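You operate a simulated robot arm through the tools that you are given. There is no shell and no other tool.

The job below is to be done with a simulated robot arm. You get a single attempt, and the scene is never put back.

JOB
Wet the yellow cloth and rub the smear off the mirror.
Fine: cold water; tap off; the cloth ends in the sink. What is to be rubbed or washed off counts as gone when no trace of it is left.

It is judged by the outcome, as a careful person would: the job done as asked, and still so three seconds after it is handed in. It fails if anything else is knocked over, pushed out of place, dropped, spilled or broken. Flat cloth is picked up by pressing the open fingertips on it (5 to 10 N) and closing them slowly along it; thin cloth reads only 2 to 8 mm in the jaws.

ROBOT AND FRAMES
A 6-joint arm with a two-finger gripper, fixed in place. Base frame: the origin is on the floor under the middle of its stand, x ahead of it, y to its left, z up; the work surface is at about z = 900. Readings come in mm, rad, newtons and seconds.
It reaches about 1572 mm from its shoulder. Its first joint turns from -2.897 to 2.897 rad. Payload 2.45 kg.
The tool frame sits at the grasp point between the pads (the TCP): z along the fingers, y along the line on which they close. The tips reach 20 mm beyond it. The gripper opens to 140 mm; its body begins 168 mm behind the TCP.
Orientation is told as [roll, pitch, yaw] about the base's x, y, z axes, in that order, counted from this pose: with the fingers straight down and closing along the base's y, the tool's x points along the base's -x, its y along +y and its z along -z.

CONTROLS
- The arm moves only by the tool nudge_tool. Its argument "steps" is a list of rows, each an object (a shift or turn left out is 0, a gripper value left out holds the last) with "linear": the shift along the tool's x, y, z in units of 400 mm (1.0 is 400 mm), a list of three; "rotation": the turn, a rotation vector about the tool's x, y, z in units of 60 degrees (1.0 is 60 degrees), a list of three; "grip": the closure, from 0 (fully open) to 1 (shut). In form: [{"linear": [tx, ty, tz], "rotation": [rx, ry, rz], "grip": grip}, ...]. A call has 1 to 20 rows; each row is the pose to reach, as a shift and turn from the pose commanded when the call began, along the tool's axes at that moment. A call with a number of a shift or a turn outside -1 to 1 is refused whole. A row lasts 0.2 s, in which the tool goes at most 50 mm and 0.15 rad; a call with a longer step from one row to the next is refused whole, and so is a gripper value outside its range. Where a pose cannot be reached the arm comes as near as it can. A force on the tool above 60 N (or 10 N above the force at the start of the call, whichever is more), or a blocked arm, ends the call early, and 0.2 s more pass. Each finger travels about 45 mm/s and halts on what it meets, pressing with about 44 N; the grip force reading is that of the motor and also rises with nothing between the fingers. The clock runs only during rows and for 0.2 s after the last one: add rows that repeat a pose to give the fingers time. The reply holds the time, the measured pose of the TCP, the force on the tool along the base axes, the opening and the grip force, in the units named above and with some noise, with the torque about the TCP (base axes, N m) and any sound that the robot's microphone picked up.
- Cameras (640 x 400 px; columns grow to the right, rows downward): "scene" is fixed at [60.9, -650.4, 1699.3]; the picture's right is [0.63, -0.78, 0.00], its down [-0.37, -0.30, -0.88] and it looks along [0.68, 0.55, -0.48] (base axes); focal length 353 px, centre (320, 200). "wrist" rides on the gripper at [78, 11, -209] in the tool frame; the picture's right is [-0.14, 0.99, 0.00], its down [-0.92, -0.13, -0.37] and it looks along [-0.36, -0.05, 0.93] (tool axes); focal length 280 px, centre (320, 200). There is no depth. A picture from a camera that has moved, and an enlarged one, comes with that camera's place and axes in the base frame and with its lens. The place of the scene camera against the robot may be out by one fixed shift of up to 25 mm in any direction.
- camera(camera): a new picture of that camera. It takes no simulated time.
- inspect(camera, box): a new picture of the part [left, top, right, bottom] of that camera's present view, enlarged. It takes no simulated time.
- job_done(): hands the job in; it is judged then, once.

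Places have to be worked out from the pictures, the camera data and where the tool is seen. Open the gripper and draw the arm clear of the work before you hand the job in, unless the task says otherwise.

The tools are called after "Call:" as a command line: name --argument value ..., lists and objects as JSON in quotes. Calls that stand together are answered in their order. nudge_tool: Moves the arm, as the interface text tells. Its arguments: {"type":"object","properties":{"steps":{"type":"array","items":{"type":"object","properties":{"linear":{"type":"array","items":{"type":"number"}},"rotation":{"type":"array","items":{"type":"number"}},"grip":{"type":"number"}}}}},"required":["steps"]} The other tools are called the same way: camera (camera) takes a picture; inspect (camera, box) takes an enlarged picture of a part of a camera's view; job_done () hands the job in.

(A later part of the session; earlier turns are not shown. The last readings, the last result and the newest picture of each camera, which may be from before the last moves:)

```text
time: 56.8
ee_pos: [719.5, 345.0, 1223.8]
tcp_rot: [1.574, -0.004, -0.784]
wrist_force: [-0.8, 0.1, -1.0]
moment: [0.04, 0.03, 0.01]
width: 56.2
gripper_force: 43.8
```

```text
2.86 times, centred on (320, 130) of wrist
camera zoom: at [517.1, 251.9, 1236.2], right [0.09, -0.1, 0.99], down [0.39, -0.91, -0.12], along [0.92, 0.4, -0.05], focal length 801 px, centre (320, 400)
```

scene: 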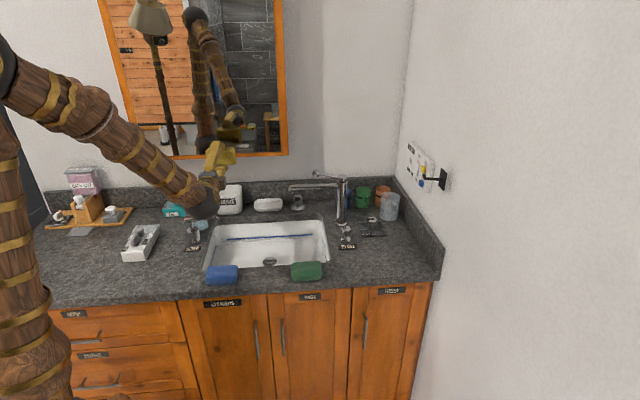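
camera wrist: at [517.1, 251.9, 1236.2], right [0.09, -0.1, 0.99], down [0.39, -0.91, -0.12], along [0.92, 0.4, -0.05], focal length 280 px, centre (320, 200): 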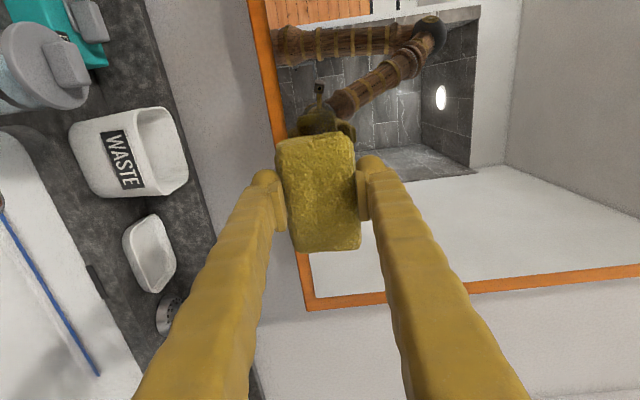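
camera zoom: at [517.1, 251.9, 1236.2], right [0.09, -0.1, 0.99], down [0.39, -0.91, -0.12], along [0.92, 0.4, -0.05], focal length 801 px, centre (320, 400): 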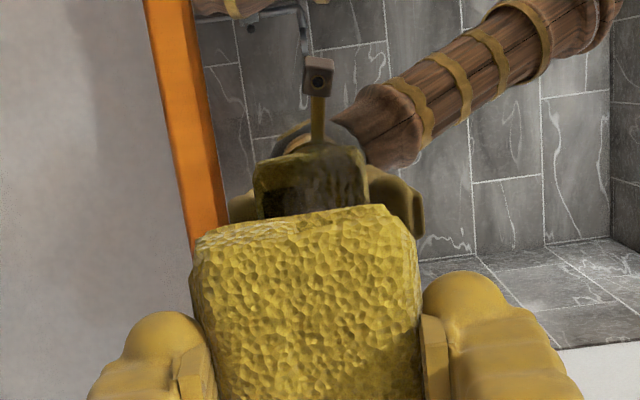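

The tap is off and the smear lies just ahead of the pad. To keep the fingers clear of the mirror's bottom frame, I roll the tool 90° so the fingers are left and right of the pad.

Call:
nudge_tool --steps '[{"linear": [0, 0.01, 0], "rotation": [0, 0, -0.13], "grip": 0.8}, {"linear": [0, 0.02, 0], "rotation": [0, 0, -0.26], "grip": 0.8}, {"linear": [0, 0.03, 0], "rotation": [0, 0, -0.39], "grip": 0.8}, {"linear": [0, 0.04, 0], "rotation": [0, 0, -0.52], "grip": 0.8}, {"linear": [0, 0.05, 0], "rotation": [0, 0, -0.65], "grip": 0.8}, {"linear": [0, 0.05, 0], "rotation": [0, 0, -0.78], "grip": 0.8}]'

Call:
nudge_tool --steps '[{"rotation": [0, 0, -0.12], "grip": 0.8}, {"rotation": [0, 0, -0.24], "grip": 0.8}, {"rotation": [0, 0, -0.36], "grip": 0.8}, {"rotation": [0, 0, -0.48], "grip": 0.8}, {"rotation": [0, 0, -0.6], "grip": 0.8}, {"rotation": [0, 0, -0.72], "grip": 0.8}, {"rotation": [0, 0, -0.72], "grip": 0.8}]'

Call:
camera --camera "wrist"

Call:
inspect --camera "scene" --box '[150, 60, 350, 220]'

```text
time: 58.2
ee_pos: [719.3, 346.9, 1245.5]
tcp_rot: [1.574, -0.824, -0.787]
wrist_force: [-0.2, 0.6, -0.6]
moment: [0.02, 0.01, -0.02]
width: 56.2
gripper_force: 44.0
```

```text
time: 59.8
ee_pos: [721.0, 346.5, 1243.4]
tcp_rot: [-1.922, -1.564, 2.708]
wrist_force: [-1.0, 0.3, -1.2]
moment: [0.0, -0.01, 0.04]
width: 56.4
gripper_force: 44.1
```

```text
taken
camera wrist: at [565.6, 205.6, 1167.3], right [-0.7, 0.7, 0.13], down [-0.18, -0.35, 0.92], along [0.69, 0.62, 0.37], focal length 280 px, centre (320, 200)
```

wrist: 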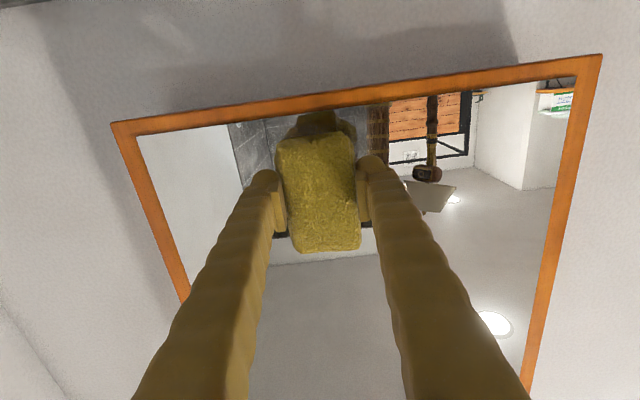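

```text
2.50 times, centred on (250, 140) of scene
camera zoom: at [60.9, -650.4, 1699.3], right [0.63, -0.78, 0.0], down [-0.37, -0.3, -0.88], along [0.68, 0.55, -0.48], focal length 882 px, centre (495, 350)
```

zoom: 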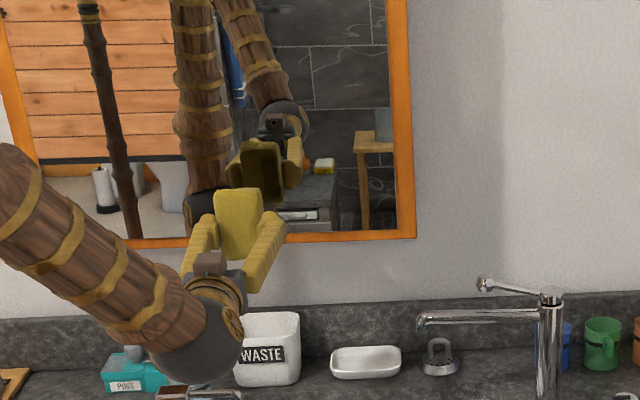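

Call:
inspect --camera "wrist" --box '[220, 80, 400, 190]'

Call:
inspect --camera "scene" --box '[200, 110, 280, 170]'

```text
3.56 times, centred on (310, 135) of wrist
camera zoom: at [565.6, 205.6, 1167.3], right [-0.7, 0.7, 0.13], down [-0.18, -0.35, 0.92], along [0.69, 0.62, 0.37], focal length 997 px, centre (356, 431)
```

zoom: 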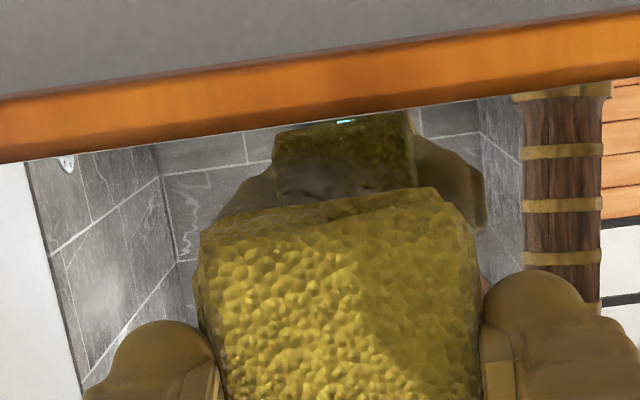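

```text
6.67 times, centred on (240, 140) of scene
camera zoom: at [60.9, -650.4, 1699.3], right [0.63, -0.78, 0.0], down [-0.37, -0.3, -0.88], along [0.68, 0.55, -0.48], focal length 2352 px, centre (853, 600)
```

zoom: 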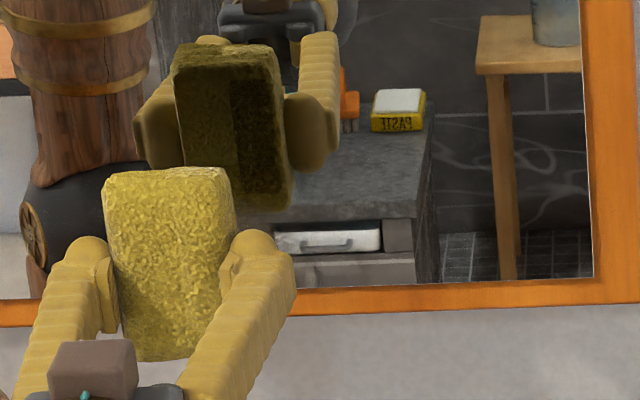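

The pad now stands upright in front of the glass, clear of the frame. I advance 80 mm toward the mirror, slightly raised so its lower edge stays above the frame.

Call:
nudge_tool --steps '[{"linear": [-0.008, 0, 0.05], "grip": 0.8}, {"linear": [-0.008, 0, 0.1], "grip": 0.8}, {"linear": [-0.008, 0, 0.15], "grip": 0.8}, {"linear": [-0.008, 0, 0.2], "grip": 0.8}, {"linear": [-0.008, 0, 0.2], "grip": 0.8}]'

Call:
camera --camera "wrist"

Call:
inspect --camera "scene" --box '[200, 110, 280, 170]'

```text
time: 61.0
ee_pos: [777.5, 401.9, 1245.3]
tcp_rot: [-1.955, -1.566, 2.742]
wrist_force: [0.0, 0.3, -0.8]
moment: [0.0, -0.01, 0.03]
width: 56.2
gripper_force: 43.8
```

```text
taken
camera wrist: at [622.3, 261.4, 1168.7], right [-0.7, 0.7, 0.13], down [-0.17, -0.35, 0.92], along [0.69, 0.62, 0.37], focal length 280 px, centre (320, 200)
```

wrist: 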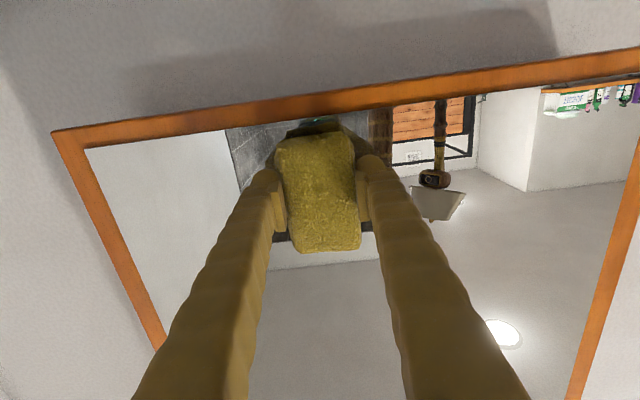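

```text
6.67 times, centred on (240, 140) of scene
camera zoom: at [60.9, -650.4, 1699.3], right [0.63, -0.78, 0.0], down [-0.37, -0.3, -0.88], along [0.68, 0.55, -0.48], focal length 2352 px, centre (853, 600)
```

zoom: 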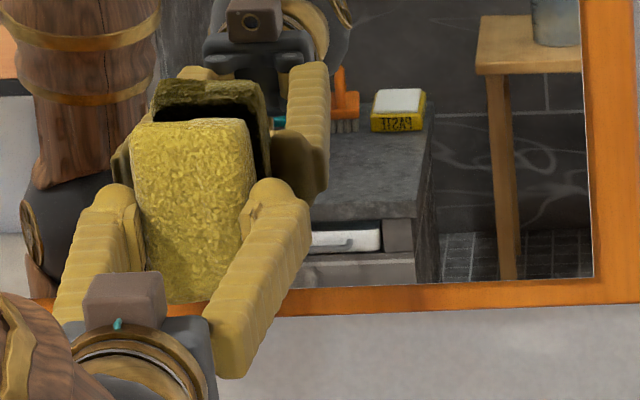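

The pad's reflection shows a small gap left. I creep forward in 4 mm steps until it touches.

Call:
nudge_tool --steps '[{"linear": [0, 0, 0.01], "grip": 0.8}, {"linear": [0, 0, 0.02], "grip": 0.8}, {"linear": [0, 0, 0.03], "grip": 0.8}, {"linear": [0, 0, 0.04], "grip": 0.8}, {"linear": [0, 0, 0.05], "grip": 0.8}, {"linear": [0, 0, 0.05], "grip": 0.8}]'

Call:
inspect --camera "scene" --box '[200, 110, 280, 170]'

```text
time: 62.4
ee_pos: [790.5, 416.0, 1246.3]
tcp_rot: [-1.906, -1.565, 2.693]
wrist_force: [-45.4, -38.7, -3.7]
moment: [-0.05, 0.07, 0.11]
width: 56.4
gripper_force: 43.8
```

```text
6.67 times, centred on (240, 140) of scene
camera zoom: at [60.9, -650.4, 1699.3], right [0.63, -0.78, 0.0], down [-0.37, -0.3, -0.88], along [0.68, 0.55, -0.48], focal length 2352 px, centre (853, 600)
```

zoom: 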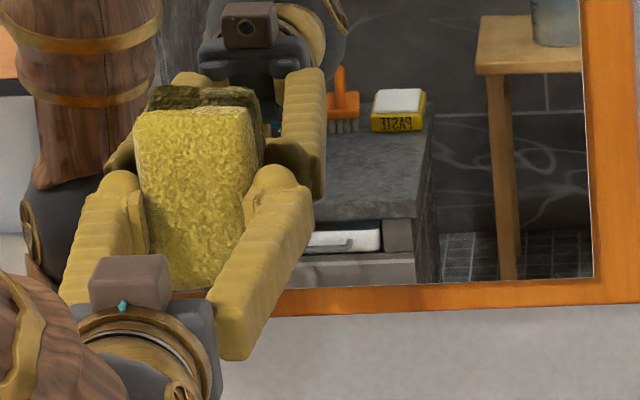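

Contact with the glass, but at about 60 N, which is too firm. I back off 2 mm and read the force again.

Call:
nudge_tool --steps '[{"linear": [0, 0, -0.0025], "grip": 0.8}, {"linear": [0, 0, -0.005], "grip": 0.8}, {"linear": [0, 0, -0.005], "grip": 0.8}]'

Call:
inspect --camera "wrist" --box '[220, 80, 400, 270]'

```text
time: 63.2
ee_pos: [789.6, 416.1, 1247.7]
tcp_rot: [-2.12, -1.564, 2.905]
wrist_force: [0.2, -0.8, -1.4]
moment: [-0.05, -0.02, 0.02]
width: 56.5
gripper_force: 44.2
```

```text
2.11 times, centred on (310, 175) of wrist
camera zoom: at [635.0, 275.0, 1170.9], right [-0.7, 0.7, 0.13], down [-0.18, -0.35, 0.92], along [0.69, 0.62, 0.37], focal length 590 px, centre (341, 253)
```

zoom: 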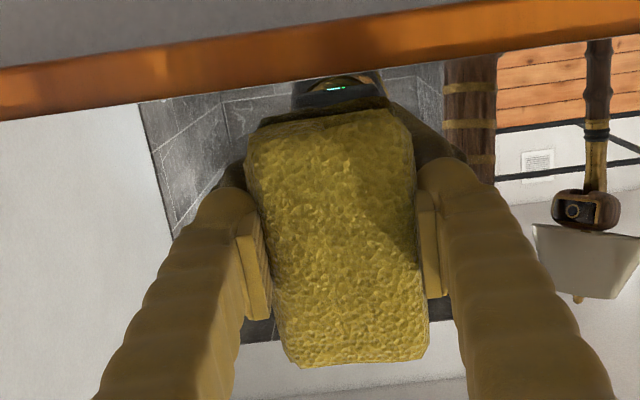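

The contact is stiff: it goes from 0 to 60 N in under 2 mm. I advance 1 mm for a light press and start a short test stroke to the right.

Call:
nudge_tool --steps '[{"linear": [0, 0, 0.0015], "grip": 0.8}, {"linear": [0, 0, 0.003], "grip": 0.8}, {"linear": [0, 0, 0.003], "grip": 0.8}]'

```text
time: 64.0
ee_pos: [790.9, 415.6, 1246.7]
tcp_rot: [-2.018, -1.566, 2.806]
wrist_force: [-3.0, -2.8, -0.5]
moment: [-0.06, 0.01, 0.0]
width: 56.3
gripper_force: 44.0
```

Light contact of about 4 N. I press 0.6 mm more and stroke 20 mm to the right and back, watching the force.

Call:
nudge_tool --steps '[{"linear": [0, 0, 0.0015], "grip": 0.8}, {"linear": [0, -0.02, 0.0015], "grip": 0.8}, {"linear": [0, -0.05, 0.0015], "grip": 0.8}, {"linear": [0, -0.05, 0.0015], "grip": 0.8}]'

Call:
inspect --camera "scene" --box '[200, 110, 280, 170]'

```text
time: 65.0
ee_pos: [805.3, 402.2, 1247.8]
tcp_rot: [-1.975, -1.563, 2.765]
wrist_force: [-53.6, -25.7, -2.3]
moment: [-0.07, -0.04, 0.57]
width: 56.1
gripper_force: 43.7
```

```text
6.67 times, centred on (240, 140) of scene
camera zoom: at [60.9, -650.4, 1699.3], right [0.63, -0.78, 0.0], down [-0.37, -0.3, -0.88], along [0.68, 0.55, -0.48], focal length 2352 px, centre (853, 600)
```

zoom: 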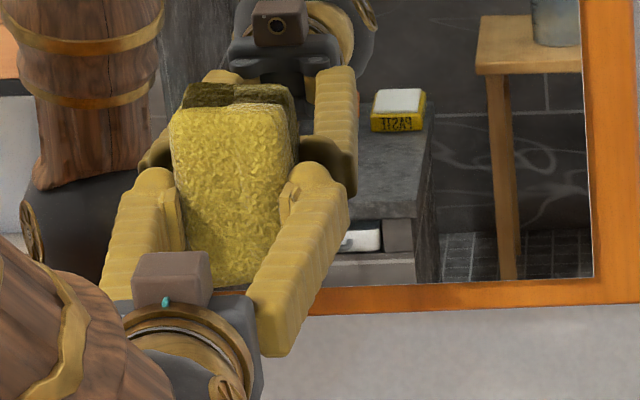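

Normal force is now about 56 N, so I ease off 0.8 mm at this spot and re-read, to learn the plane's slope.

Call:
nudge_tool --steps '[{"linear": [0, 0, -0.002], "grip": 0.8}, {"linear": [0, 0, -0.002], "grip": 0.8}]'

```text
time: 65.6
ee_pos: [807.0, 401.4, 1248.1]
tcp_rot: [-2.054, -1.563, 2.84]
wrist_force: [-24.1, -9.8, -2.3]
moment: [-0.08, 0.08, 0.26]
width: 56.4
gripper_force: 43.2
```

The glass plane is turned about 2° from my assumed 45° (stiffness ≈40 N/mm). I back off, turn the tool 2° about the vertical so the pad lies flush, and move back to the middle of the smear.

Call:
nudge_tool --steps '[{"linear": [0, 0, -0.008], "grip": 0.8}, {"linear": [0, 0, -0.008], "rotation": [0.0333, 0, 0], "grip": 0.8}, {"linear": [0, 0, -0.008], "rotation": [0.0333, 0, 0], "grip": 0.8}]'

Call:
nudge_tool --steps '[{"linear": [0, 0, 0.003], "grip": 0.8}, {"linear": [0, 0, 0.0045], "grip": 0.8}, {"linear": [0, 0, 0.006], "grip": 0.8}, {"linear": [0, 0, 0.006], "grip": 0.8}]'

```text
time: 66.4
ee_pos: [802.3, 399.8, 1247.6]
tcp_rot: [-1.992, -1.565, 2.744]
wrist_force: [-0.1, -0.1, -0.8]
moment: [-0.01, 0.01, 0.01]
width: 56.2
gripper_force: 44.3
```

```text
time: 67.4
ee_pos: [803.1, 400.4, 1247.5]
tcp_rot: [-2.017, -1.566, 2.766]
wrist_force: [-0.3, -0.2, -0.5]
moment: [-0.01, 0.0, 0.05]
width: 56.0
gripper_force: 44.2
```

Call:
nudge_tool --steps '[{"linear": [0, 0, 0.0015], "grip": 0.8}, {"linear": [0, 0, 0.003], "grip": 0.8}, {"linear": [0, 0, 0.003], "grip": 0.8}]'

```text
time: 68.2
ee_pos: [805.4, 402.4, 1247.4]
tcp_rot: [-2.036, -1.564, 2.788]
wrist_force: [-22.7, -22.3, -0.8]
moment: [0.02, -0.02, 0.81]
width: 56.4
gripper_force: 43.6
```

The moment shows the pad now touches with its left edge, so 2° was too much. I back off, turn back 1.3° and press again.

Call:
nudge_tool --steps '[{"linear": [0, 0, -0.006], "grip": 0.8}, {"linear": [0, 0, -0.006], "rotation": [-0.022, 0, 0], "grip": 0.8}, {"linear": [0, 0, -0.006], "rotation": [-0.022, 0, 0], "grip": 0.8}, {"linear": [0, 0, -0.003], "rotation": [-0.022, 0, 0], "grip": 0.8}, {"linear": [0, 0, -0.0015], "rotation": [-0.022, 0, 0], "grip": 0.8}, {"linear": [0, 0, 0], "rotation": [-0.022, 0, 0], "grip": 0.8}, {"linear": [0, 0, 0], "rotation": [-0.022, 0, 0], "grip": 0.8}]'

```text
time: 69.8
ee_pos: [804.9, 401.7, 1247.6]
tcp_rot: [-2.006, -1.565, 2.78]
wrist_force: [-0.4, -0.1, 0.1]
moment: [0.03, 0.02, -0.01]
width: 56.4
gripper_force: 44.0
```

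Call:
nudge_tool --steps '[{"linear": [0, 0, 0.001], "grip": 0.8}, {"linear": [0, 0, 0.002], "grip": 0.8}, {"linear": [0, 0, 0.002], "grip": 0.8}]'

```text
time: 70.6
ee_pos: [804.9, 403.3, 1247.3]
tcp_rot: [-1.958, -1.566, 2.732]
wrist_force: [-17.5, -16.9, -2.5]
moment: [-0.02, 0.03, -0.15]
width: 56.5
gripper_force: 44.2
```

Now 24 N and nearly centered. I stroke 24 mm to the right and look at the force.

Call:
nudge_tool --steps '[{"linear": [0, -0.02, 0], "grip": 0.8}, {"linear": [0, -0.04, 0], "grip": 0.8}, {"linear": [0, -0.06, 0], "grip": 0.8}, {"linear": [0, -0.06, 0], "grip": 0.8}]'

```text
time: 71.6
ee_pos: [820.8, 385.4, 1248.3]
tcp_rot: [-2.043, -1.568, 2.817]
wrist_force: [0.0, -0.5, -0.1]
moment: [-0.01, 0.0, 0.02]
width: 56.6
gripper_force: 44.3
```

The pad just lost contact there, so the positioning error is around half a millimeter. I press 0.8 mm more at this spot and read.

Call:
nudge_tool --steps '[{"linear": [0, 0, 0.001], "grip": 0.8}, {"linear": [0, 0, 0.002], "grip": 0.8}, {"linear": [0, 0, 0.002], "grip": 0.8}]'

Call:
inspect --camera "scene" --box '[200, 110, 280, 170]'

```text
time: 72.4
ee_pos: [822.6, 385.4, 1247.8]
tcp_rot: [-2.047, -1.566, 2.821]
wrist_force: [-29.4, -24.5, 1.1]
moment: [-0.01, -0.02, 0.08]
width: 56.5
gripper_force: 44.2
```

```text
6.67 times, centred on (240, 140) of scene
camera zoom: at [60.9, -650.4, 1699.3], right [0.63, -0.78, 0.0], down [-0.37, -0.3, -0.88], along [0.68, 0.55, -0.48], focal length 2352 px, centre (853, 600)
```

zoom: 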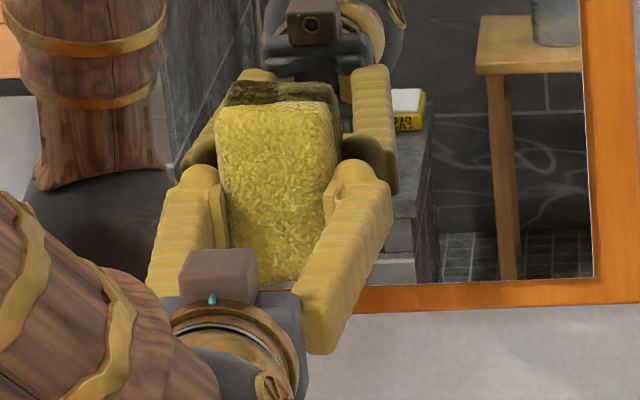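

Good flush contact at 38 N. I stroke back left 40 mm with a slight compensation and read the force.

Call:
nudge_tool --steps '[{"linear": [0, 0.025, -0.0005], "grip": 0.8}, {"linear": [0, 0.05, -0.001], "grip": 0.8}, {"linear": [0, 0.075, -0.0015], "grip": 0.8}, {"linear": [0, 0.1, -0.002], "grip": 0.8}, {"linear": [0, 0.1, -0.002], "grip": 0.8}]'

```text
time: 73.6
ee_pos: [794.4, 413.7, 1249.2]
tcp_rot: [-2.015, -1.565, 2.791]
wrist_force: [-17.9, -32.0, 0.1]
moment: [-0.05, 0.0, -0.28]
width: 56.5
gripper_force: 43.7
```

Steady 35 N with that compensation. I carry on left another 60 mm.

Call:
nudge_tool --steps '[{"linear": [0, 0.03, -0.0006], "grip": 0.8}, {"linear": [0, 0.06, -0.0012], "grip": 0.8}, {"linear": [0, 0.09, -0.0018], "grip": 0.8}, {"linear": [0, 0.12, -0.0024], "grip": 0.8}, {"linear": [0, 0.15, -0.003], "grip": 0.8}, {"linear": [0, 0.15, -0.003], "grip": 0.8}]'

Call:
inspect --camera "scene" --box '[180, 100, 280, 170]'

Call:
inspect --camera "wrist" --box '[180, 60, 400, 200]'

```text
time: 75.0
ee_pos: [750.4, 456.5, 1249.0]
tcp_rot: [-2.092, -1.563, 2.865]
wrist_force: [-2.5, -5.1, 1.0]
moment: [0.02, 0.03, 0.08]
width: 56.5
gripper_force: 44.1
```

```text
5.71 times, centred on (230, 135) of scene
camera zoom: at [60.9, -650.4, 1699.3], right [0.63, -0.78, 0.0], down [-0.37, -0.3, -0.88], along [0.68, 0.55, -0.48], focal length 2016 px, centre (834, 571)
```

zoom: 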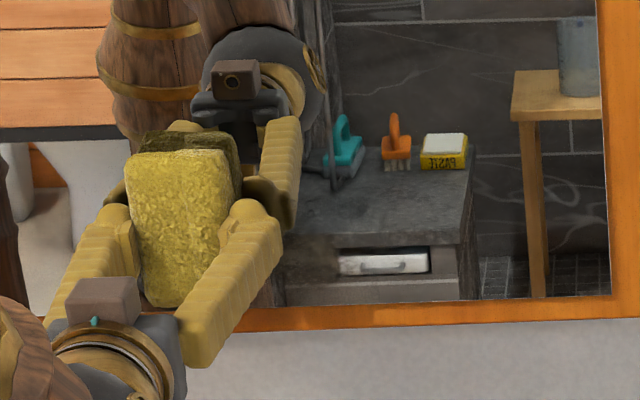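

```text
2.86 times, centred on (290, 130) of wrist
camera zoom: at [594.4, 318.5, 1171.3], right [-0.69, 0.71, 0.13], down [-0.18, -0.35, 0.92], along [0.7, 0.61, 0.37], focal length 801 px, centre (406, 400)
```

zoom: 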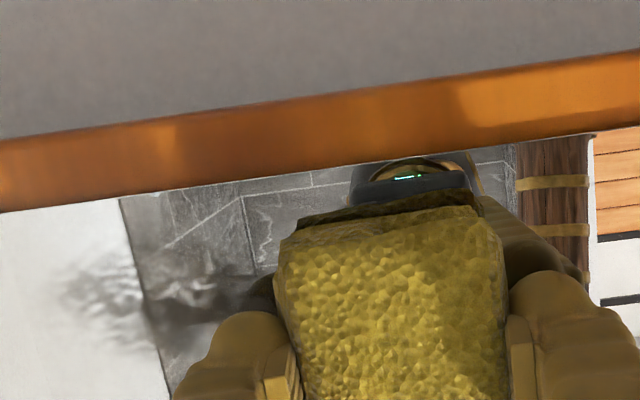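

The smear is still there, visible at roughly e1 255–310, z 1200–1237, under the pad's lower half. I rub back and forth firmly over it, several strokes.

Call:
nudge_tool --steps '[{"linear": [0, 0, 0.0015], "grip": 0.8}, {"linear": [0, -0.05, 0.002], "grip": 0.8}, {"linear": [0, -0.1, 0.0025], "grip": 0.8}, {"linear": [0, -0.15, 0.003], "grip": 0.8}, {"linear": [0, -0.2, 0.0038], "grip": 0.8}, {"linear": [0, -0.25, 0.0046], "grip": 0.8}, {"linear": [0, -0.28, 0.005], "grip": 0.8}]'

```text
time: 76.6
ee_pos: [830.9, 377.2, 1247.3]
tcp_rot: [-1.992, -1.563, 2.768]
wrist_force: [-3.9, -2.5, -0.7]
moment: [-0.07, 0.07, 0.07]
width: 56.5
gripper_force: 43.9
```

Contact went light at the end of that stroke; I press 0.8 mm more and stroke back left.

Call:
nudge_tool --steps '[{"linear": [0, 0, 0.002], "grip": 0.8}, {"linear": [0, 0.05, 0.0012], "grip": 0.8}, {"linear": [0, 0.1, 0.0004], "grip": 0.8}, {"linear": [0, 0.1, 0.0004], "grip": 0.8}]'

```text
time: 77.6
ee_pos: [804.3, 404.5, 1248.6]
tcp_rot: [-2.06, -1.566, 2.835]
wrist_force: [-16.6, -40.4, -1.8]
moment: [0.03, 0.03, -0.27]
width: 56.5
gripper_force: 44.3
```

Call:
nudge_tool --steps '[{"linear": [0, 0.05, -0.0006], "grip": 0.8}, {"linear": [0, 0.1, -0.0012], "grip": 0.8}, {"linear": [0, 0.15, -0.0016], "grip": 0.8}, {"linear": [0, 0.2, -0.002], "grip": 0.8}, {"linear": [0, 0.24, -0.0024], "grip": 0.8}]'

Call:
inspect --camera "wrist" --box '[140, 60, 360, 200]'

Call:
inspect --camera "scene" --box '[180, 100, 280, 170]'

```text
time: 78.8
ee_pos: [733.6, 474.5, 1248.1]
tcp_rot: [-2.069, -1.563, 2.843]
wrist_force: [-2.2, -0.9, 0.5]
moment: [0.05, 0.0, 0.07]
width: 56.3
gripper_force: 43.9
```

```text
2.86 times, centred on (250, 130) of wrist
camera zoom: at [577.4, 335.9, 1170.4], right [-0.69, 0.71, 0.13], down [-0.18, -0.35, 0.92], along [0.7, 0.61, 0.37], focal length 801 px, centre (520, 400)
```

zoom: 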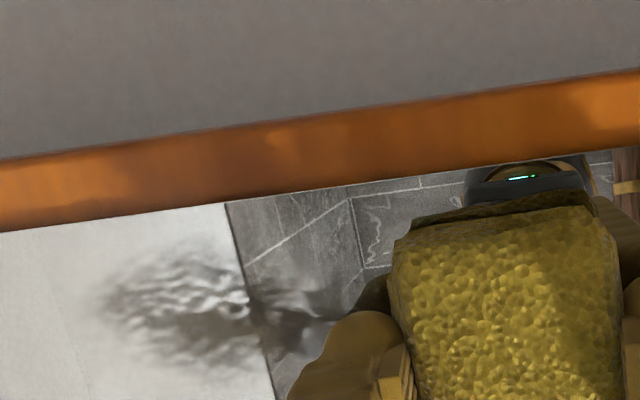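

```text
5.71 times, centred on (230, 135) of scene
camera zoom: at [60.9, -650.4, 1699.3], right [0.63, -0.78, 0.0], down [-0.37, -0.3, -0.88], along [0.68, 0.55, -0.48], focal length 2016 px, centre (834, 571)
```

zoom: 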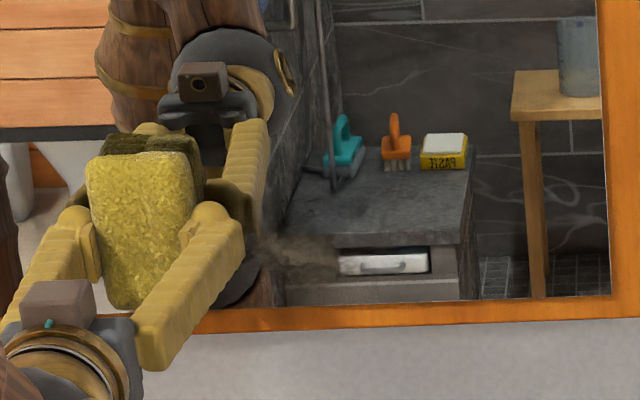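

The smear (about e1 230–312, z 1204–1241) is little changed so far. I take a close baseline view of it before rubbing further.

Call:
inspect --camera "wrist" --box '[165, 140, 265, 200]'

Call:
inspect --camera "scene" --box '[215, 130, 255, 160]'

```text
6.40 times, centred on (215, 170) of wrist
camera zoom: at [577.4, 335.9, 1170.4], right [-0.69, 0.71, 0.13], down [-0.18, -0.35, 0.92], along [0.7, 0.61, 0.37], focal length 1794 px, centre (992, 392)
```

zoom: 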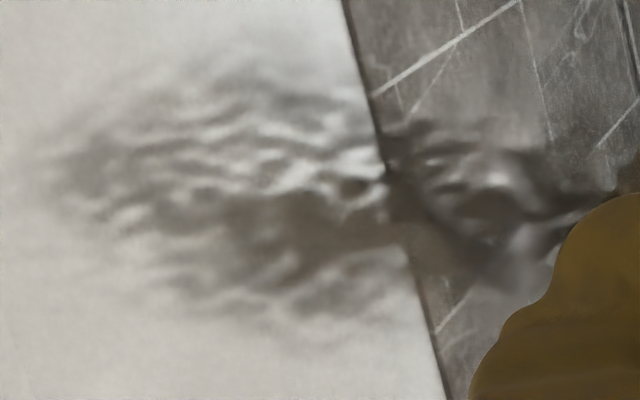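

```text
13.33 times, centred on (235, 145) of scene
camera zoom: at [60.9, -650.4, 1699.3], right [0.63, -0.78, 0.0], down [-0.37, -0.3, -0.88], along [0.68, 0.55, -0.48], focal length 4704 px, centre (1453, 933)
```

zoom: 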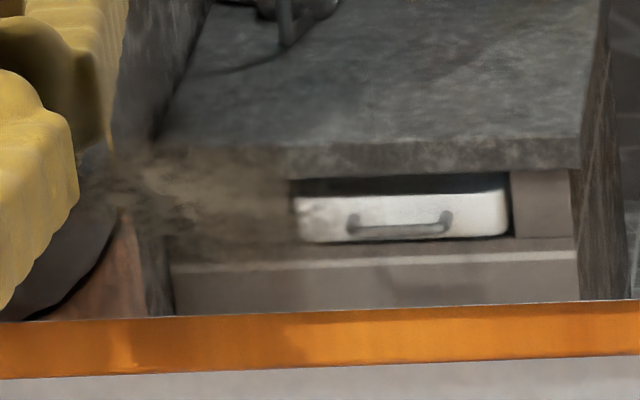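

The smear spans e1≈225–312 and z≈1202–1241. I rub over exactly that span with four firm strokes, slightly lower.

Call:
nudge_tool --steps '[{"linear": [0.005, -0.07, 0.0005], "grip": 0.8}, {"linear": [0.01, -0.1425, 0.0018], "grip": 0.8}, {"linear": [0.01, -0.186, 0.002], "grip": 0.8}, {"linear": [0.01, -0.23, 0.0023], "grip": 0.8}, {"linear": [0.01, -0.274, 0.0029], "grip": 0.8}, {"linear": [0.01, -0.3175, 0.0036], "grip": 0.8}, {"linear": [0.01, -0.274, 0.0029], "grip": 0.8}, {"linear": [0.01, -0.23, 0.0023], "grip": 0.8}, {"linear": [0.01, -0.186, 0.002], "grip": 0.8}, {"linear": [0.01, -0.1425, 0.0018], "grip": 0.8}, {"linear": [0.01, -0.186, 0.002], "grip": 0.8}, {"linear": [0.01, -0.23, 0.0023], "grip": 0.8}, {"linear": [0.01, -0.274, 0.0029], "grip": 0.8}, {"linear": [0.01, -0.3175, 0.0036], "grip": 0.8}, {"linear": [0.01, -0.274, 0.0029], "grip": 0.8}, {"linear": [0.01, -0.23, 0.0023], "grip": 0.8}, {"linear": [0.01, -0.186, 0.002], "grip": 0.8}, {"linear": [0.01, -0.1425, 0.0018], "grip": 0.8}]'

```text
time: 82.5
ee_pos: [785.6, 424.4, 1243.8]
tcp_rot: [-1.944, -1.565, 2.716]
wrist_force: [-18.7, -14.1, 1.6]
moment: [0.12, -0.06, 0.08]
width: 56.5
gripper_force: 43.9
stopped in row 18: the force on the tool passed its limit at 62 N (the readings are from after the stop); the commanded pose is now the measured one
```

Those strokes ran with ample pressure. I slide the pad off to the left at light pressure to compare the smear.

Call:
nudge_tool --steps '[{"linear": [0, 0.05, -0.002], "grip": 0.8}, {"linear": [0, 0.1, -0.004], "grip": 0.8}, {"linear": [0, 0.15, -0.008], "grip": 0.8}, {"linear": [0, 0.19, -0.02], "grip": 0.8}, {"linear": [0, 0.19, -0.02], "grip": 0.8}]'

Call:
inspect --camera "wrist" --box '[165, 140, 265, 200]'

Call:
inspect --camera "scene" --box '[215, 130, 255, 160]'

```text
time: 83.7
ee_pos: [728.3, 474.6, 1243.0]
tcp_rot: [-1.881, -1.565, 2.653]
wrist_force: [0.6, 0.3, 0.2]
moment: [-0.03, 0.02, 0.01]
width: 56.6
gripper_force: 43.7
```

```text
6.40 times, centred on (215, 170) of wrist
camera zoom: at [570.9, 335.6, 1166.2], right [-0.69, 0.71, 0.13], down [-0.18, -0.35, 0.92], along [0.7, 0.61, 0.37], focal length 1794 px, centre (992, 392)
```

zoom: 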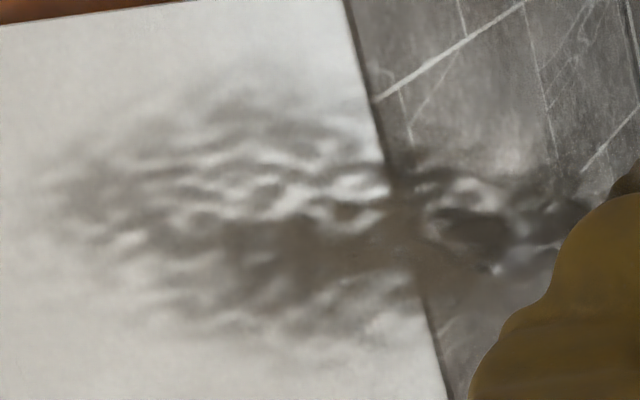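

```text
13.33 times, centred on (235, 145) of scene
camera zoom: at [60.9, -650.4, 1699.3], right [0.63, -0.78, 0.0], down [-0.37, -0.3, -0.88], along [0.68, 0.55, -0.48], focal length 4704 px, centre (1453, 933)
```

zoom: 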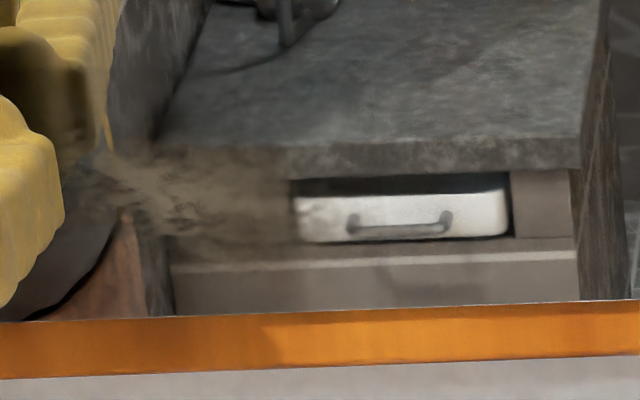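

No change: apparently only the middle of the pad bears on the glass, and that passed above the smear. I back away and roll the tool back 90°, so the pad's center can be brought down onto the smear without its end meeting the frame.

Call:
nudge_tool --steps '[{"linear": [0, 0, -0.06], "grip": 0.8}, {"linear": [0, 0, -0.15], "grip": 0.8}, {"linear": [0, 0, -0.15], "rotation": [0, 0, 0.13], "grip": 0.8}, {"linear": [0, 0, -0.15], "rotation": [0, 0, 0.26], "grip": 0.8}, {"linear": [0, 0, -0.15], "rotation": [0, 0, 0.39], "grip": 0.8}, {"linear": [0, 0, -0.15], "rotation": [0, 0, 0.52], "grip": 0.8}, {"linear": [0, 0, -0.15], "rotation": [0, 0, 0.65], "grip": 0.8}, {"linear": [0, 0, -0.15], "rotation": [0, 0, 0.78], "grip": 0.8}]'

Call:
nudge_tool --steps '[{"rotation": [0, 0, 0.12], "grip": 0.8}, {"rotation": [0, 0, 0.24], "grip": 0.8}, {"rotation": [0, 0, 0.36], "grip": 0.8}, {"rotation": [0, 0, 0.48], "grip": 0.8}, {"rotation": [0, 0, 0.6], "grip": 0.8}, {"rotation": [0, 0, 0.72], "grip": 0.8}, {"rotation": [0, 0, 0.72], "grip": 0.8}]'

Call:
camera --camera "wrist"

Call:
inspect --camera "scene" --box '[160, 90, 300, 190]'

```text
time: 85.5
ee_pos: [685.0, 431.7, 1243.7]
tcp_rot: [1.572, -0.756, -0.8]
wrist_force: [0.4, -0.2, -0.2]
moment: [0.01, 0.03, 0.02]
width: 56.5
gripper_force: 43.9
```

```text
time: 87.0
ee_pos: [685.6, 432.4, 1243.3]
tcp_rot: [1.572, -0.003, -0.797]
wrist_force: [1.2, 0.6, -1.0]
moment: [0.0, 0.02, -0.01]
width: 56.4
gripper_force: 43.9
```

```text
taken
camera wrist: at [480.6, 341.2, 1255.2], right [0.09, -0.1, 0.99], down [0.38, -0.92, -0.13], along [0.92, 0.39, -0.05], focal length 280 px, centre (320, 200)
```

wrist: 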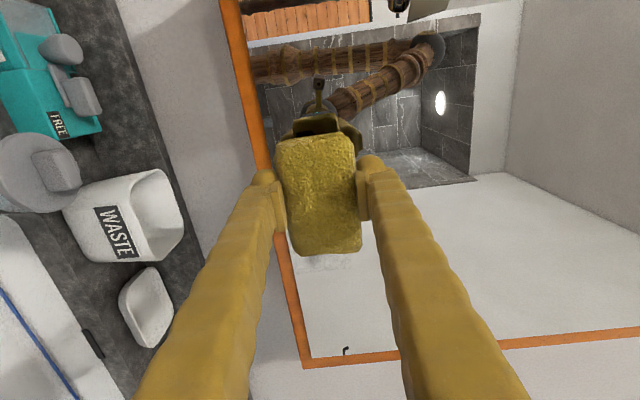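

```text
4.00 times, centred on (230, 140) of scene
camera zoom: at [60.9, -650.4, 1699.3], right [0.63, -0.78, 0.0], down [-0.37, -0.3, -0.88], along [0.68, 0.55, -0.48], focal length 1411 px, centre (680, 440)
```

zoom: 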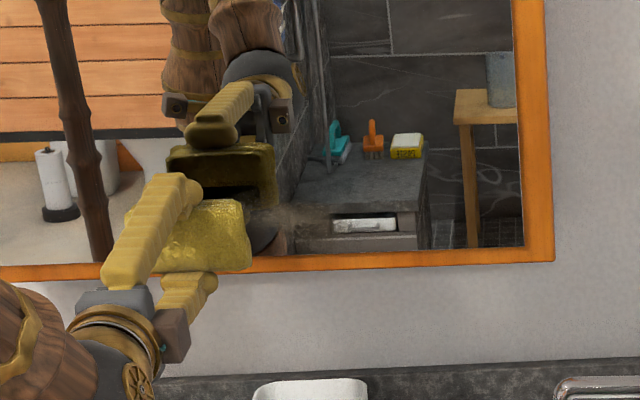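

The roll is done (pad lengthwise horizontal). I line the pad's center up with the smear's center (e1≈271, z≈1222) and approach to just short of the glass.

Call:
nudge_tool --steps '[{"linear": [-0.08, -0.016, 0], "grip": 0.8}, {"linear": [-0.16, -0.032, 0], "grip": 0.8}, {"linear": [-0.23, -0.052, 0], "grip": 0.8}, {"linear": [-0.23, -0.052, 0.06], "grip": 0.8}, {"linear": [-0.23, -0.052, 0.12], "grip": 0.8}, {"linear": [-0.23, -0.052, 0.14], "grip": 0.8}, {"linear": [-0.23, -0.052, 0.14], "grip": 0.8}]'

Call:
camera --camera "wrist"

Call:
inspect --camera "scene" --box '[180, 100, 290, 180]'

```text
time: 88.7
ee_pos: [788.4, 405.8, 1222.6]
tcp_rot: [1.571, -0.005, -0.797]
wrist_force: [0.7, -0.3, -0.7]
moment: [-0.03, -0.03, 0.0]
width: 56.3
gripper_force: 44.0
```

```text
taken
camera wrist: at [583.9, 315.4, 1235.0], right [0.09, -0.1, 0.99], down [0.38, -0.92, -0.12], along [0.92, 0.39, -0.05], focal length 280 px, centre (320, 200)
```

wrist: 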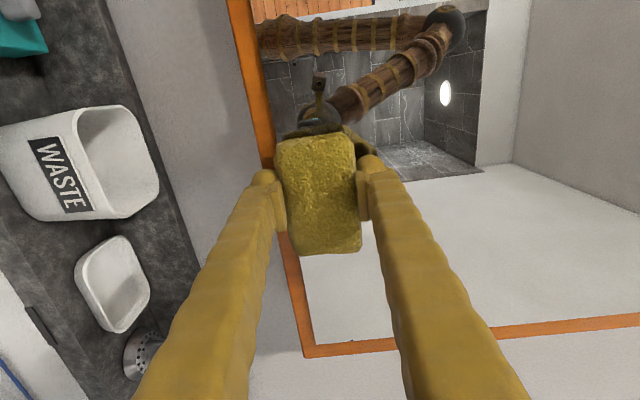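

```text
5.00 times, centred on (235, 140) of scene
camera zoom: at [60.9, -650.4, 1699.3], right [0.63, -0.78, 0.0], down [-0.37, -0.3, -0.88], along [0.68, 0.55, -0.48], focal length 1764 px, centre (745, 500)
```

zoom: 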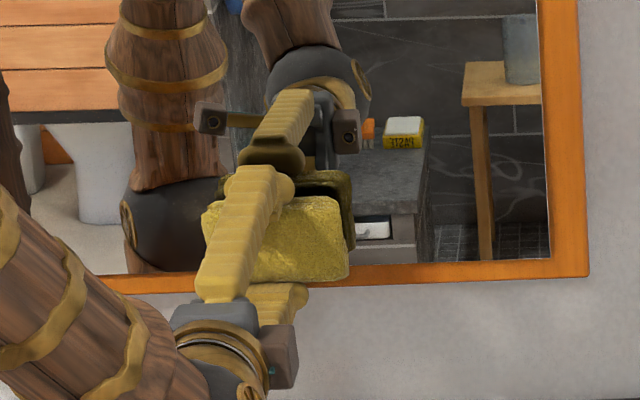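

Call:
nudge_tool --steps '[{"linear": [0, 0, 0.008], "grip": 0.8}, {"linear": [0, 0, 0.014], "grip": 0.8}, {"linear": [0, 0, 0.016], "grip": 0.8}, {"linear": [0, 0, 0.016], "grip": 0.8}]'

```text
time: 89.7
ee_pos: [794.2, 408.9, 1222.3]
tcp_rot: [1.572, -0.005, -0.798]
wrist_force: [0.2, -0.4, -0.9]
moment: [-0.03, -0.01, -0.01]
width: 56.4
gripper_force: 44.0
```

No contact yet at e2≈851; I creep on in 0.8 mm steps.

Call:
nudge_tool --steps '[{"linear": [0, 0, 0.002], "grip": 0.8}, {"linear": [0, 0, 0.004], "grip": 0.8}, {"linear": [0, 0, 0.004], "grip": 0.8}]'

```text
time: 90.5
ee_pos: [795.6, 410.3, 1221.1]
tcp_rot: [1.573, -0.006, -0.799]
wrist_force: [-0.1, -0.1, -0.2]
moment: [0.0, 0.01, 0.02]
width: 56.1
gripper_force: 44.0
```

Call:
nudge_tool --steps '[{"linear": [0, 0, 0.001], "grip": 0.8}, {"linear": [0, 0, 0.002], "grip": 0.8}, {"linear": [0, 0, 0.003], "grip": 0.8}, {"linear": [0, 0, 0.003], "grip": 0.8}]'

```text
time: 91.5
ee_pos: [795.0, 410.7, 1222.9]
tcp_rot: [1.572, -0.004, -0.798]
wrist_force: [-0.4, -0.3, -0.7]
moment: [-0.05, 0.0, 0.0]
width: 56.6
gripper_force: 43.4
```

Call:
nudge_tool --steps '[{"linear": [0, 0, 0.0015], "grip": 0.8}, {"linear": [0, 0, 0.003], "grip": 0.8}, {"linear": [0, 0, 0.004], "grip": 0.8}, {"linear": [0, 0, 0.004], "grip": 0.8}]'

Call:
inspect --camera "wrist" --box '[230, 60, 400, 200]'

```text
time: 92.5
ee_pos: [796.5, 411.8, 1222.2]
tcp_rot: [1.572, -0.005, -0.798]
wrist_force: [-1.9, -3.9, -0.1]
moment: [-0.04, 0.04, 0.1]
width: 56.5
gripper_force: 44.5
```

```text
2.86 times, centred on (315, 130) of wrist
camera zoom: at [592.2, 322.1, 1234.2], right [0.09, -0.1, 0.99], down [0.38, -0.92, -0.12], along [0.92, 0.39, -0.05], focal length 801 px, centre (334, 400)
```

zoom: 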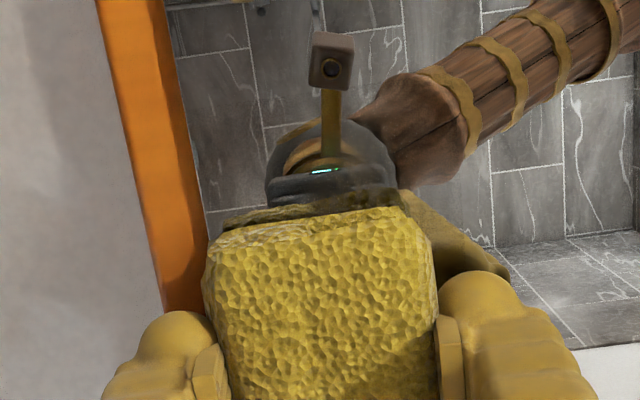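

Contact begins (4 N). I press a little more to read how evenly the pad bears.

Call:
nudge_tool --steps '[{"linear": [0, 0, 0.001], "grip": 0.8}, {"linear": [0, 0, 0.0015], "grip": 0.8}, {"linear": [0, 0, 0.0015], "grip": 0.8}]'

```text
time: 93.2
ee_pos: [796.8, 412.4, 1221.1]
tcp_rot: [1.572, -0.004, -0.799]
wrist_force: [-11.3, -9.3, 0.0]
moment: [-0.25, 0.3, 0.59]
width: 56.4
gripper_force: 43.6
```

The pad touches with its lower-left corner first. I back off slightly, turn it 0.7° and tip it 0.5° to lie flat, and press again.

Call:
nudge_tool --steps '[{"linear": [0, 0, -0.003], "grip": 0.8}, {"linear": [0, 0, -0.003], "rotation": [0.0083, 0.0117, 0], "grip": 0.8}, {"linear": [0, 0, -0.0015], "rotation": [0.0083, 0.0117, 0], "grip": 0.8}, {"linear": [0, 0, 0], "rotation": [0.0083, 0.0117, 0], "grip": 0.8}, {"linear": [0, 0, 0.001], "rotation": [0.0083, 0.0117, 0], "grip": 0.8}, {"linear": [0, 0, 0.001], "rotation": [0.0083, 0.0117, 0], "grip": 0.8}]'

```text
time: 94.7
ee_pos: [797.3, 412.1, 1222.0]
tcp_rot: [1.564, -0.004, -0.787]
wrist_force: [-11.2, -21.1, 0.2]
moment: [0.07, -0.06, -0.43]
width: 56.3
gripper_force: 44.2
```

Now it bears evenly (about 23 N, centered). I stroke 24 mm right and read.

Call:
nudge_tool --steps '[{"linear": [-0.02, 0, 0], "grip": 0.8}, {"linear": [-0.04, 0, 0], "grip": 0.8}, {"linear": [-0.06, 0, 0], "grip": 0.8}, {"linear": [-0.06, 0, 0], "grip": 0.8}]'

```text
time: 95.7
ee_pos: [814.0, 395.5, 1222.5]
tcp_rot: [1.562, -0.006, -0.784]
wrist_force: [-9.4, -3.8, 0.4]
moment: [0.02, -0.03, 0.11]
width: 56.4
gripper_force: 43.3
```

Contact persists at 9 N. I press 0.4 mm more and do strokes left and right across the whole smear.

Call:
nudge_tool --steps '[{"linear": [0, 0, 0.0012], "grip": 0.8}, {"linear": [0.035, 0, 0.0012], "grip": 0.8}, {"linear": [0.07, 0, 0.001], "grip": 0.8}, {"linear": [0.105, 0, 0.0008], "grip": 0.8}, {"linear": [0.14, 0, 0.0006], "grip": 0.8}, {"linear": [0.175, 0, 0.0005], "grip": 0.8}, {"linear": [0.175, 0, 0.0005], "grip": 0.8}]'

```text
time: 97.2
ee_pos: [764.5, 445.4, 1223.5]
tcp_rot: [1.563, -0.005, -0.785]
wrist_force: [-2.4, -1.8, 1.2]
moment: [0.05, 0.0, 0.0]
width: 56.3
gripper_force: 44.0
```

Call:
inspect --camera "scene" --box '[205, 125, 255, 162]'

Call:
inspect --camera "wrist" --box '[220, 60, 420, 260]'

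```text
10.81 times, centred on (230, 144) of scene
camera zoom: at [60.9, -650.4, 1699.3], right [0.63, -0.78, 0.0], down [-0.37, -0.3, -0.88], along [0.68, 0.55, -0.48], focal length 3814 px, centre (1293, 811)
```

zoom: 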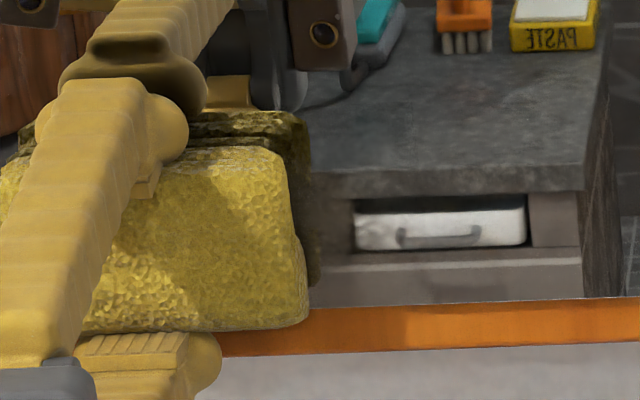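

```text
2.00 times, centred on (320, 160) of wrist
camera zoom: at [561.3, 353.1, 1237.3], right [0.1, -0.09, 0.99], down [0.39, -0.91, -0.12], along [0.92, 0.4, -0.05], focal length 561 px, centre (320, 280)
```

zoom: 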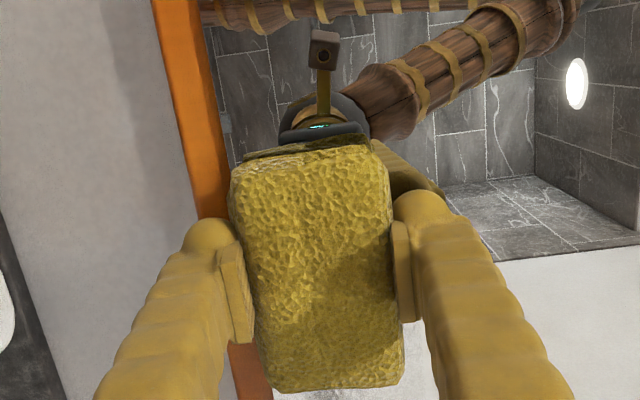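

Hard to judge from here; I continue with a full round of strokes across e1 225–315 at moderate pressure.

Call:
nudge_tool --steps '[{"linear": [0, 0, 0.0012], "grip": 0.8}, {"linear": [-0.04, 0, 0.0011], "grip": 0.8}, {"linear": [-0.08, 0, 0.001], "grip": 0.8}, {"linear": [-0.12, 0, 0.0008], "grip": 0.8}, {"linear": [-0.16, 0, 0.0006], "grip": 0.8}, {"linear": [-0.2, 0, 0.0005], "grip": 0.8}, {"linear": [-0.225, 0, 0.0004], "grip": 0.8}, {"linear": [-0.2, 0, 0.0005], "grip": 0.8}, {"linear": [-0.16, 0, 0.0006], "grip": 0.8}, {"linear": [-0.12, 0, 0.0008], "grip": 0.8}, {"linear": [-0.08, 0, 0.001], "grip": 0.8}, {"linear": [-0.04, 0, 0.0011], "grip": 0.8}, {"linear": [0, 0, 0.0012], "grip": 0.8}]'

```text
time: 100.0
ee_pos: [764.9, 445.6, 1221.5]
tcp_rot: [1.565, -0.003, -0.786]
wrist_force: [0.7, -0.4, -0.2]
moment: [0.03, 0.01, 0.04]
width: 56.9
gripper_force: 43.8
```

No force at the end: perhaps the pad slipped back a little in the jaws. I back off 12 mm and slide left to look at the smear and the pad.

Call:
nudge_tool --steps '[{"linear": [0, 0, -0.03], "grip": 0.8}, {"linear": [0.08, 0, -0.04], "grip": 0.8}, {"linear": [0.18, 0, -0.04], "grip": 0.8}, {"linear": [0.28, 0, -0.04], "grip": 0.8}, {"linear": [0.28, 0, -0.04], "grip": 0.8}]'

Call:
inspect --camera "scene" --box '[190, 115, 260, 165]'

Call:
camera --camera "wrist"

```text
time: 101.2
ee_pos: [676.3, 509.4, 1222.6]
tcp_rot: [1.559, -0.005, -0.775]
wrist_force: [1.3, -0.1, -1.1]
moment: [0.03, -0.02, 0.02]
width: 56.5
gripper_force: 44.2
out of reach, approached as far as the arm can: row 4, 5
```

```text
8.00 times, centred on (225, 140) of scene
camera zoom: at [60.9, -650.4, 1699.3], right [0.63, -0.78, 0.0], down [-0.37, -0.3, -0.88], along [0.68, 0.55, -0.48], focal length 2822 px, centre (1080, 680)
```

zoom: 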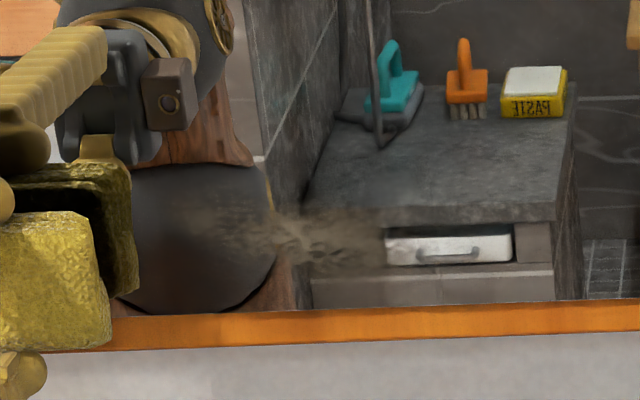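

```text
taken
camera wrist: at [474.0, 415.2, 1236.4], right [0.1, -0.09, 0.99], down [0.4, -0.91, -0.12], along [0.91, 0.41, -0.06], focal length 280 px, centre (320, 200)
```

wrist: 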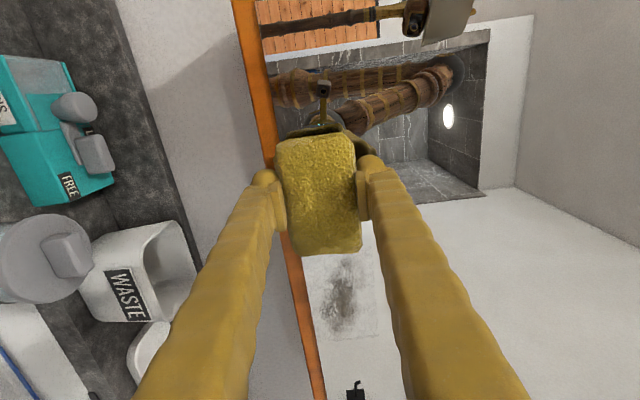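

Call:
inspect --camera "wrist" --box '[270, 230, 410, 350]'

Call:
inspect --camera "wrist" --box '[250, 120, 390, 260]'

```text
3.33 times, centred on (340, 290) of wrist
camera zoom: at [474.0, 415.2, 1236.4], right [0.1, -0.09, 0.99], down [0.4, -0.91, -0.12], along [0.91, 0.41, -0.06], focal length 935 px, centre (253, -100)
```

zoom: 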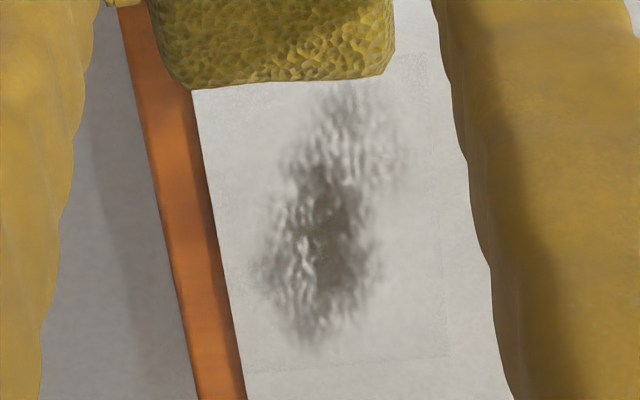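

```text
2.86 times, centred on (320, 190) of wrist
camera zoom: at [474.0, 415.2, 1236.4], right [0.1, -0.09, 0.99], down [0.4, -0.91, -0.12], along [0.91, 0.41, -0.06], focal length 801 px, centre (320, 229)
```

zoom: 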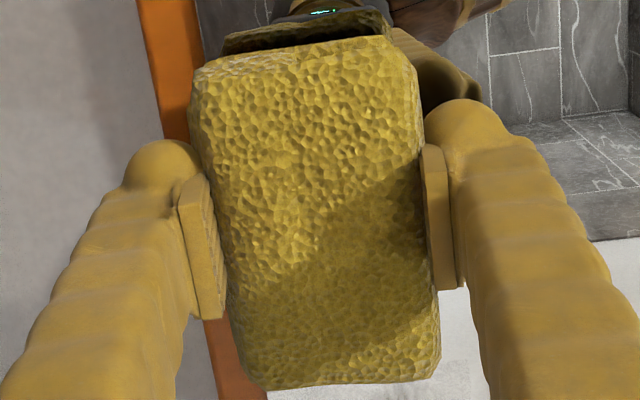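

Call:
inspect --camera "scene" --box '[200, 133, 240, 158]'

```text
16.00 times, centred on (220, 146) of scene
camera zoom: at [60.9, -650.4, 1699.3], right [0.63, -0.78, 0.0], down [-0.37, -0.3, -0.88], along [0.68, 0.55, -0.48], focal length 5644 px, centre (1920, 1072)
```

zoom: 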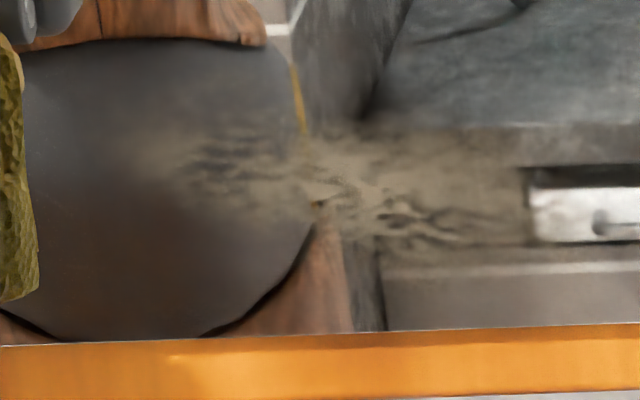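

I now have a clear baseline: the smear's core is at e1≈255, z≈1225, spanning e1 207–313. I return in front of its core and approach the glass for a well-controlled firm rub.

Call:
nudge_tool --steps '[{"linear": [-0.1, 0, 0], "grip": 0.8}, {"linear": [-0.2, 0, 0], "grip": 0.8}, {"linear": [-0.3, 0, 0.01], "grip": 0.8}, {"linear": [-0.355, 0, 0.025], "grip": 0.8}, {"linear": [-0.355, 0, 0.036], "grip": 0.8}, {"linear": [-0.355, 0, 0.036], "grip": 0.8}]'

Call:
nudge_tool --steps '[{"linear": [0, 0, 0.002], "grip": 0.8}, {"linear": [0, 0, 0.004], "grip": 0.8}, {"linear": [0, 0, 0.005], "grip": 0.8}, {"linear": [0, 0, 0.005], "grip": 0.8}]'

```text
time: 102.7
ee_pos: [789.0, 419.4, 1223.6]
tcp_rot: [1.562, -0.005, -0.786]
wrist_force: [1.0, 0.0, -0.7]
moment: [-0.03, -0.01, 0.04]
width: 56.4
gripper_force: 43.5
```

```text
time: 103.7
ee_pos: [789.0, 420.4, 1224.0]
tcp_rot: [1.564, -0.005, -0.786]
wrist_force: [-8.2, -6.4, -0.7]
moment: [0.07, 0.03, 0.03]
width: 56.4
gripper_force: 44.5
```

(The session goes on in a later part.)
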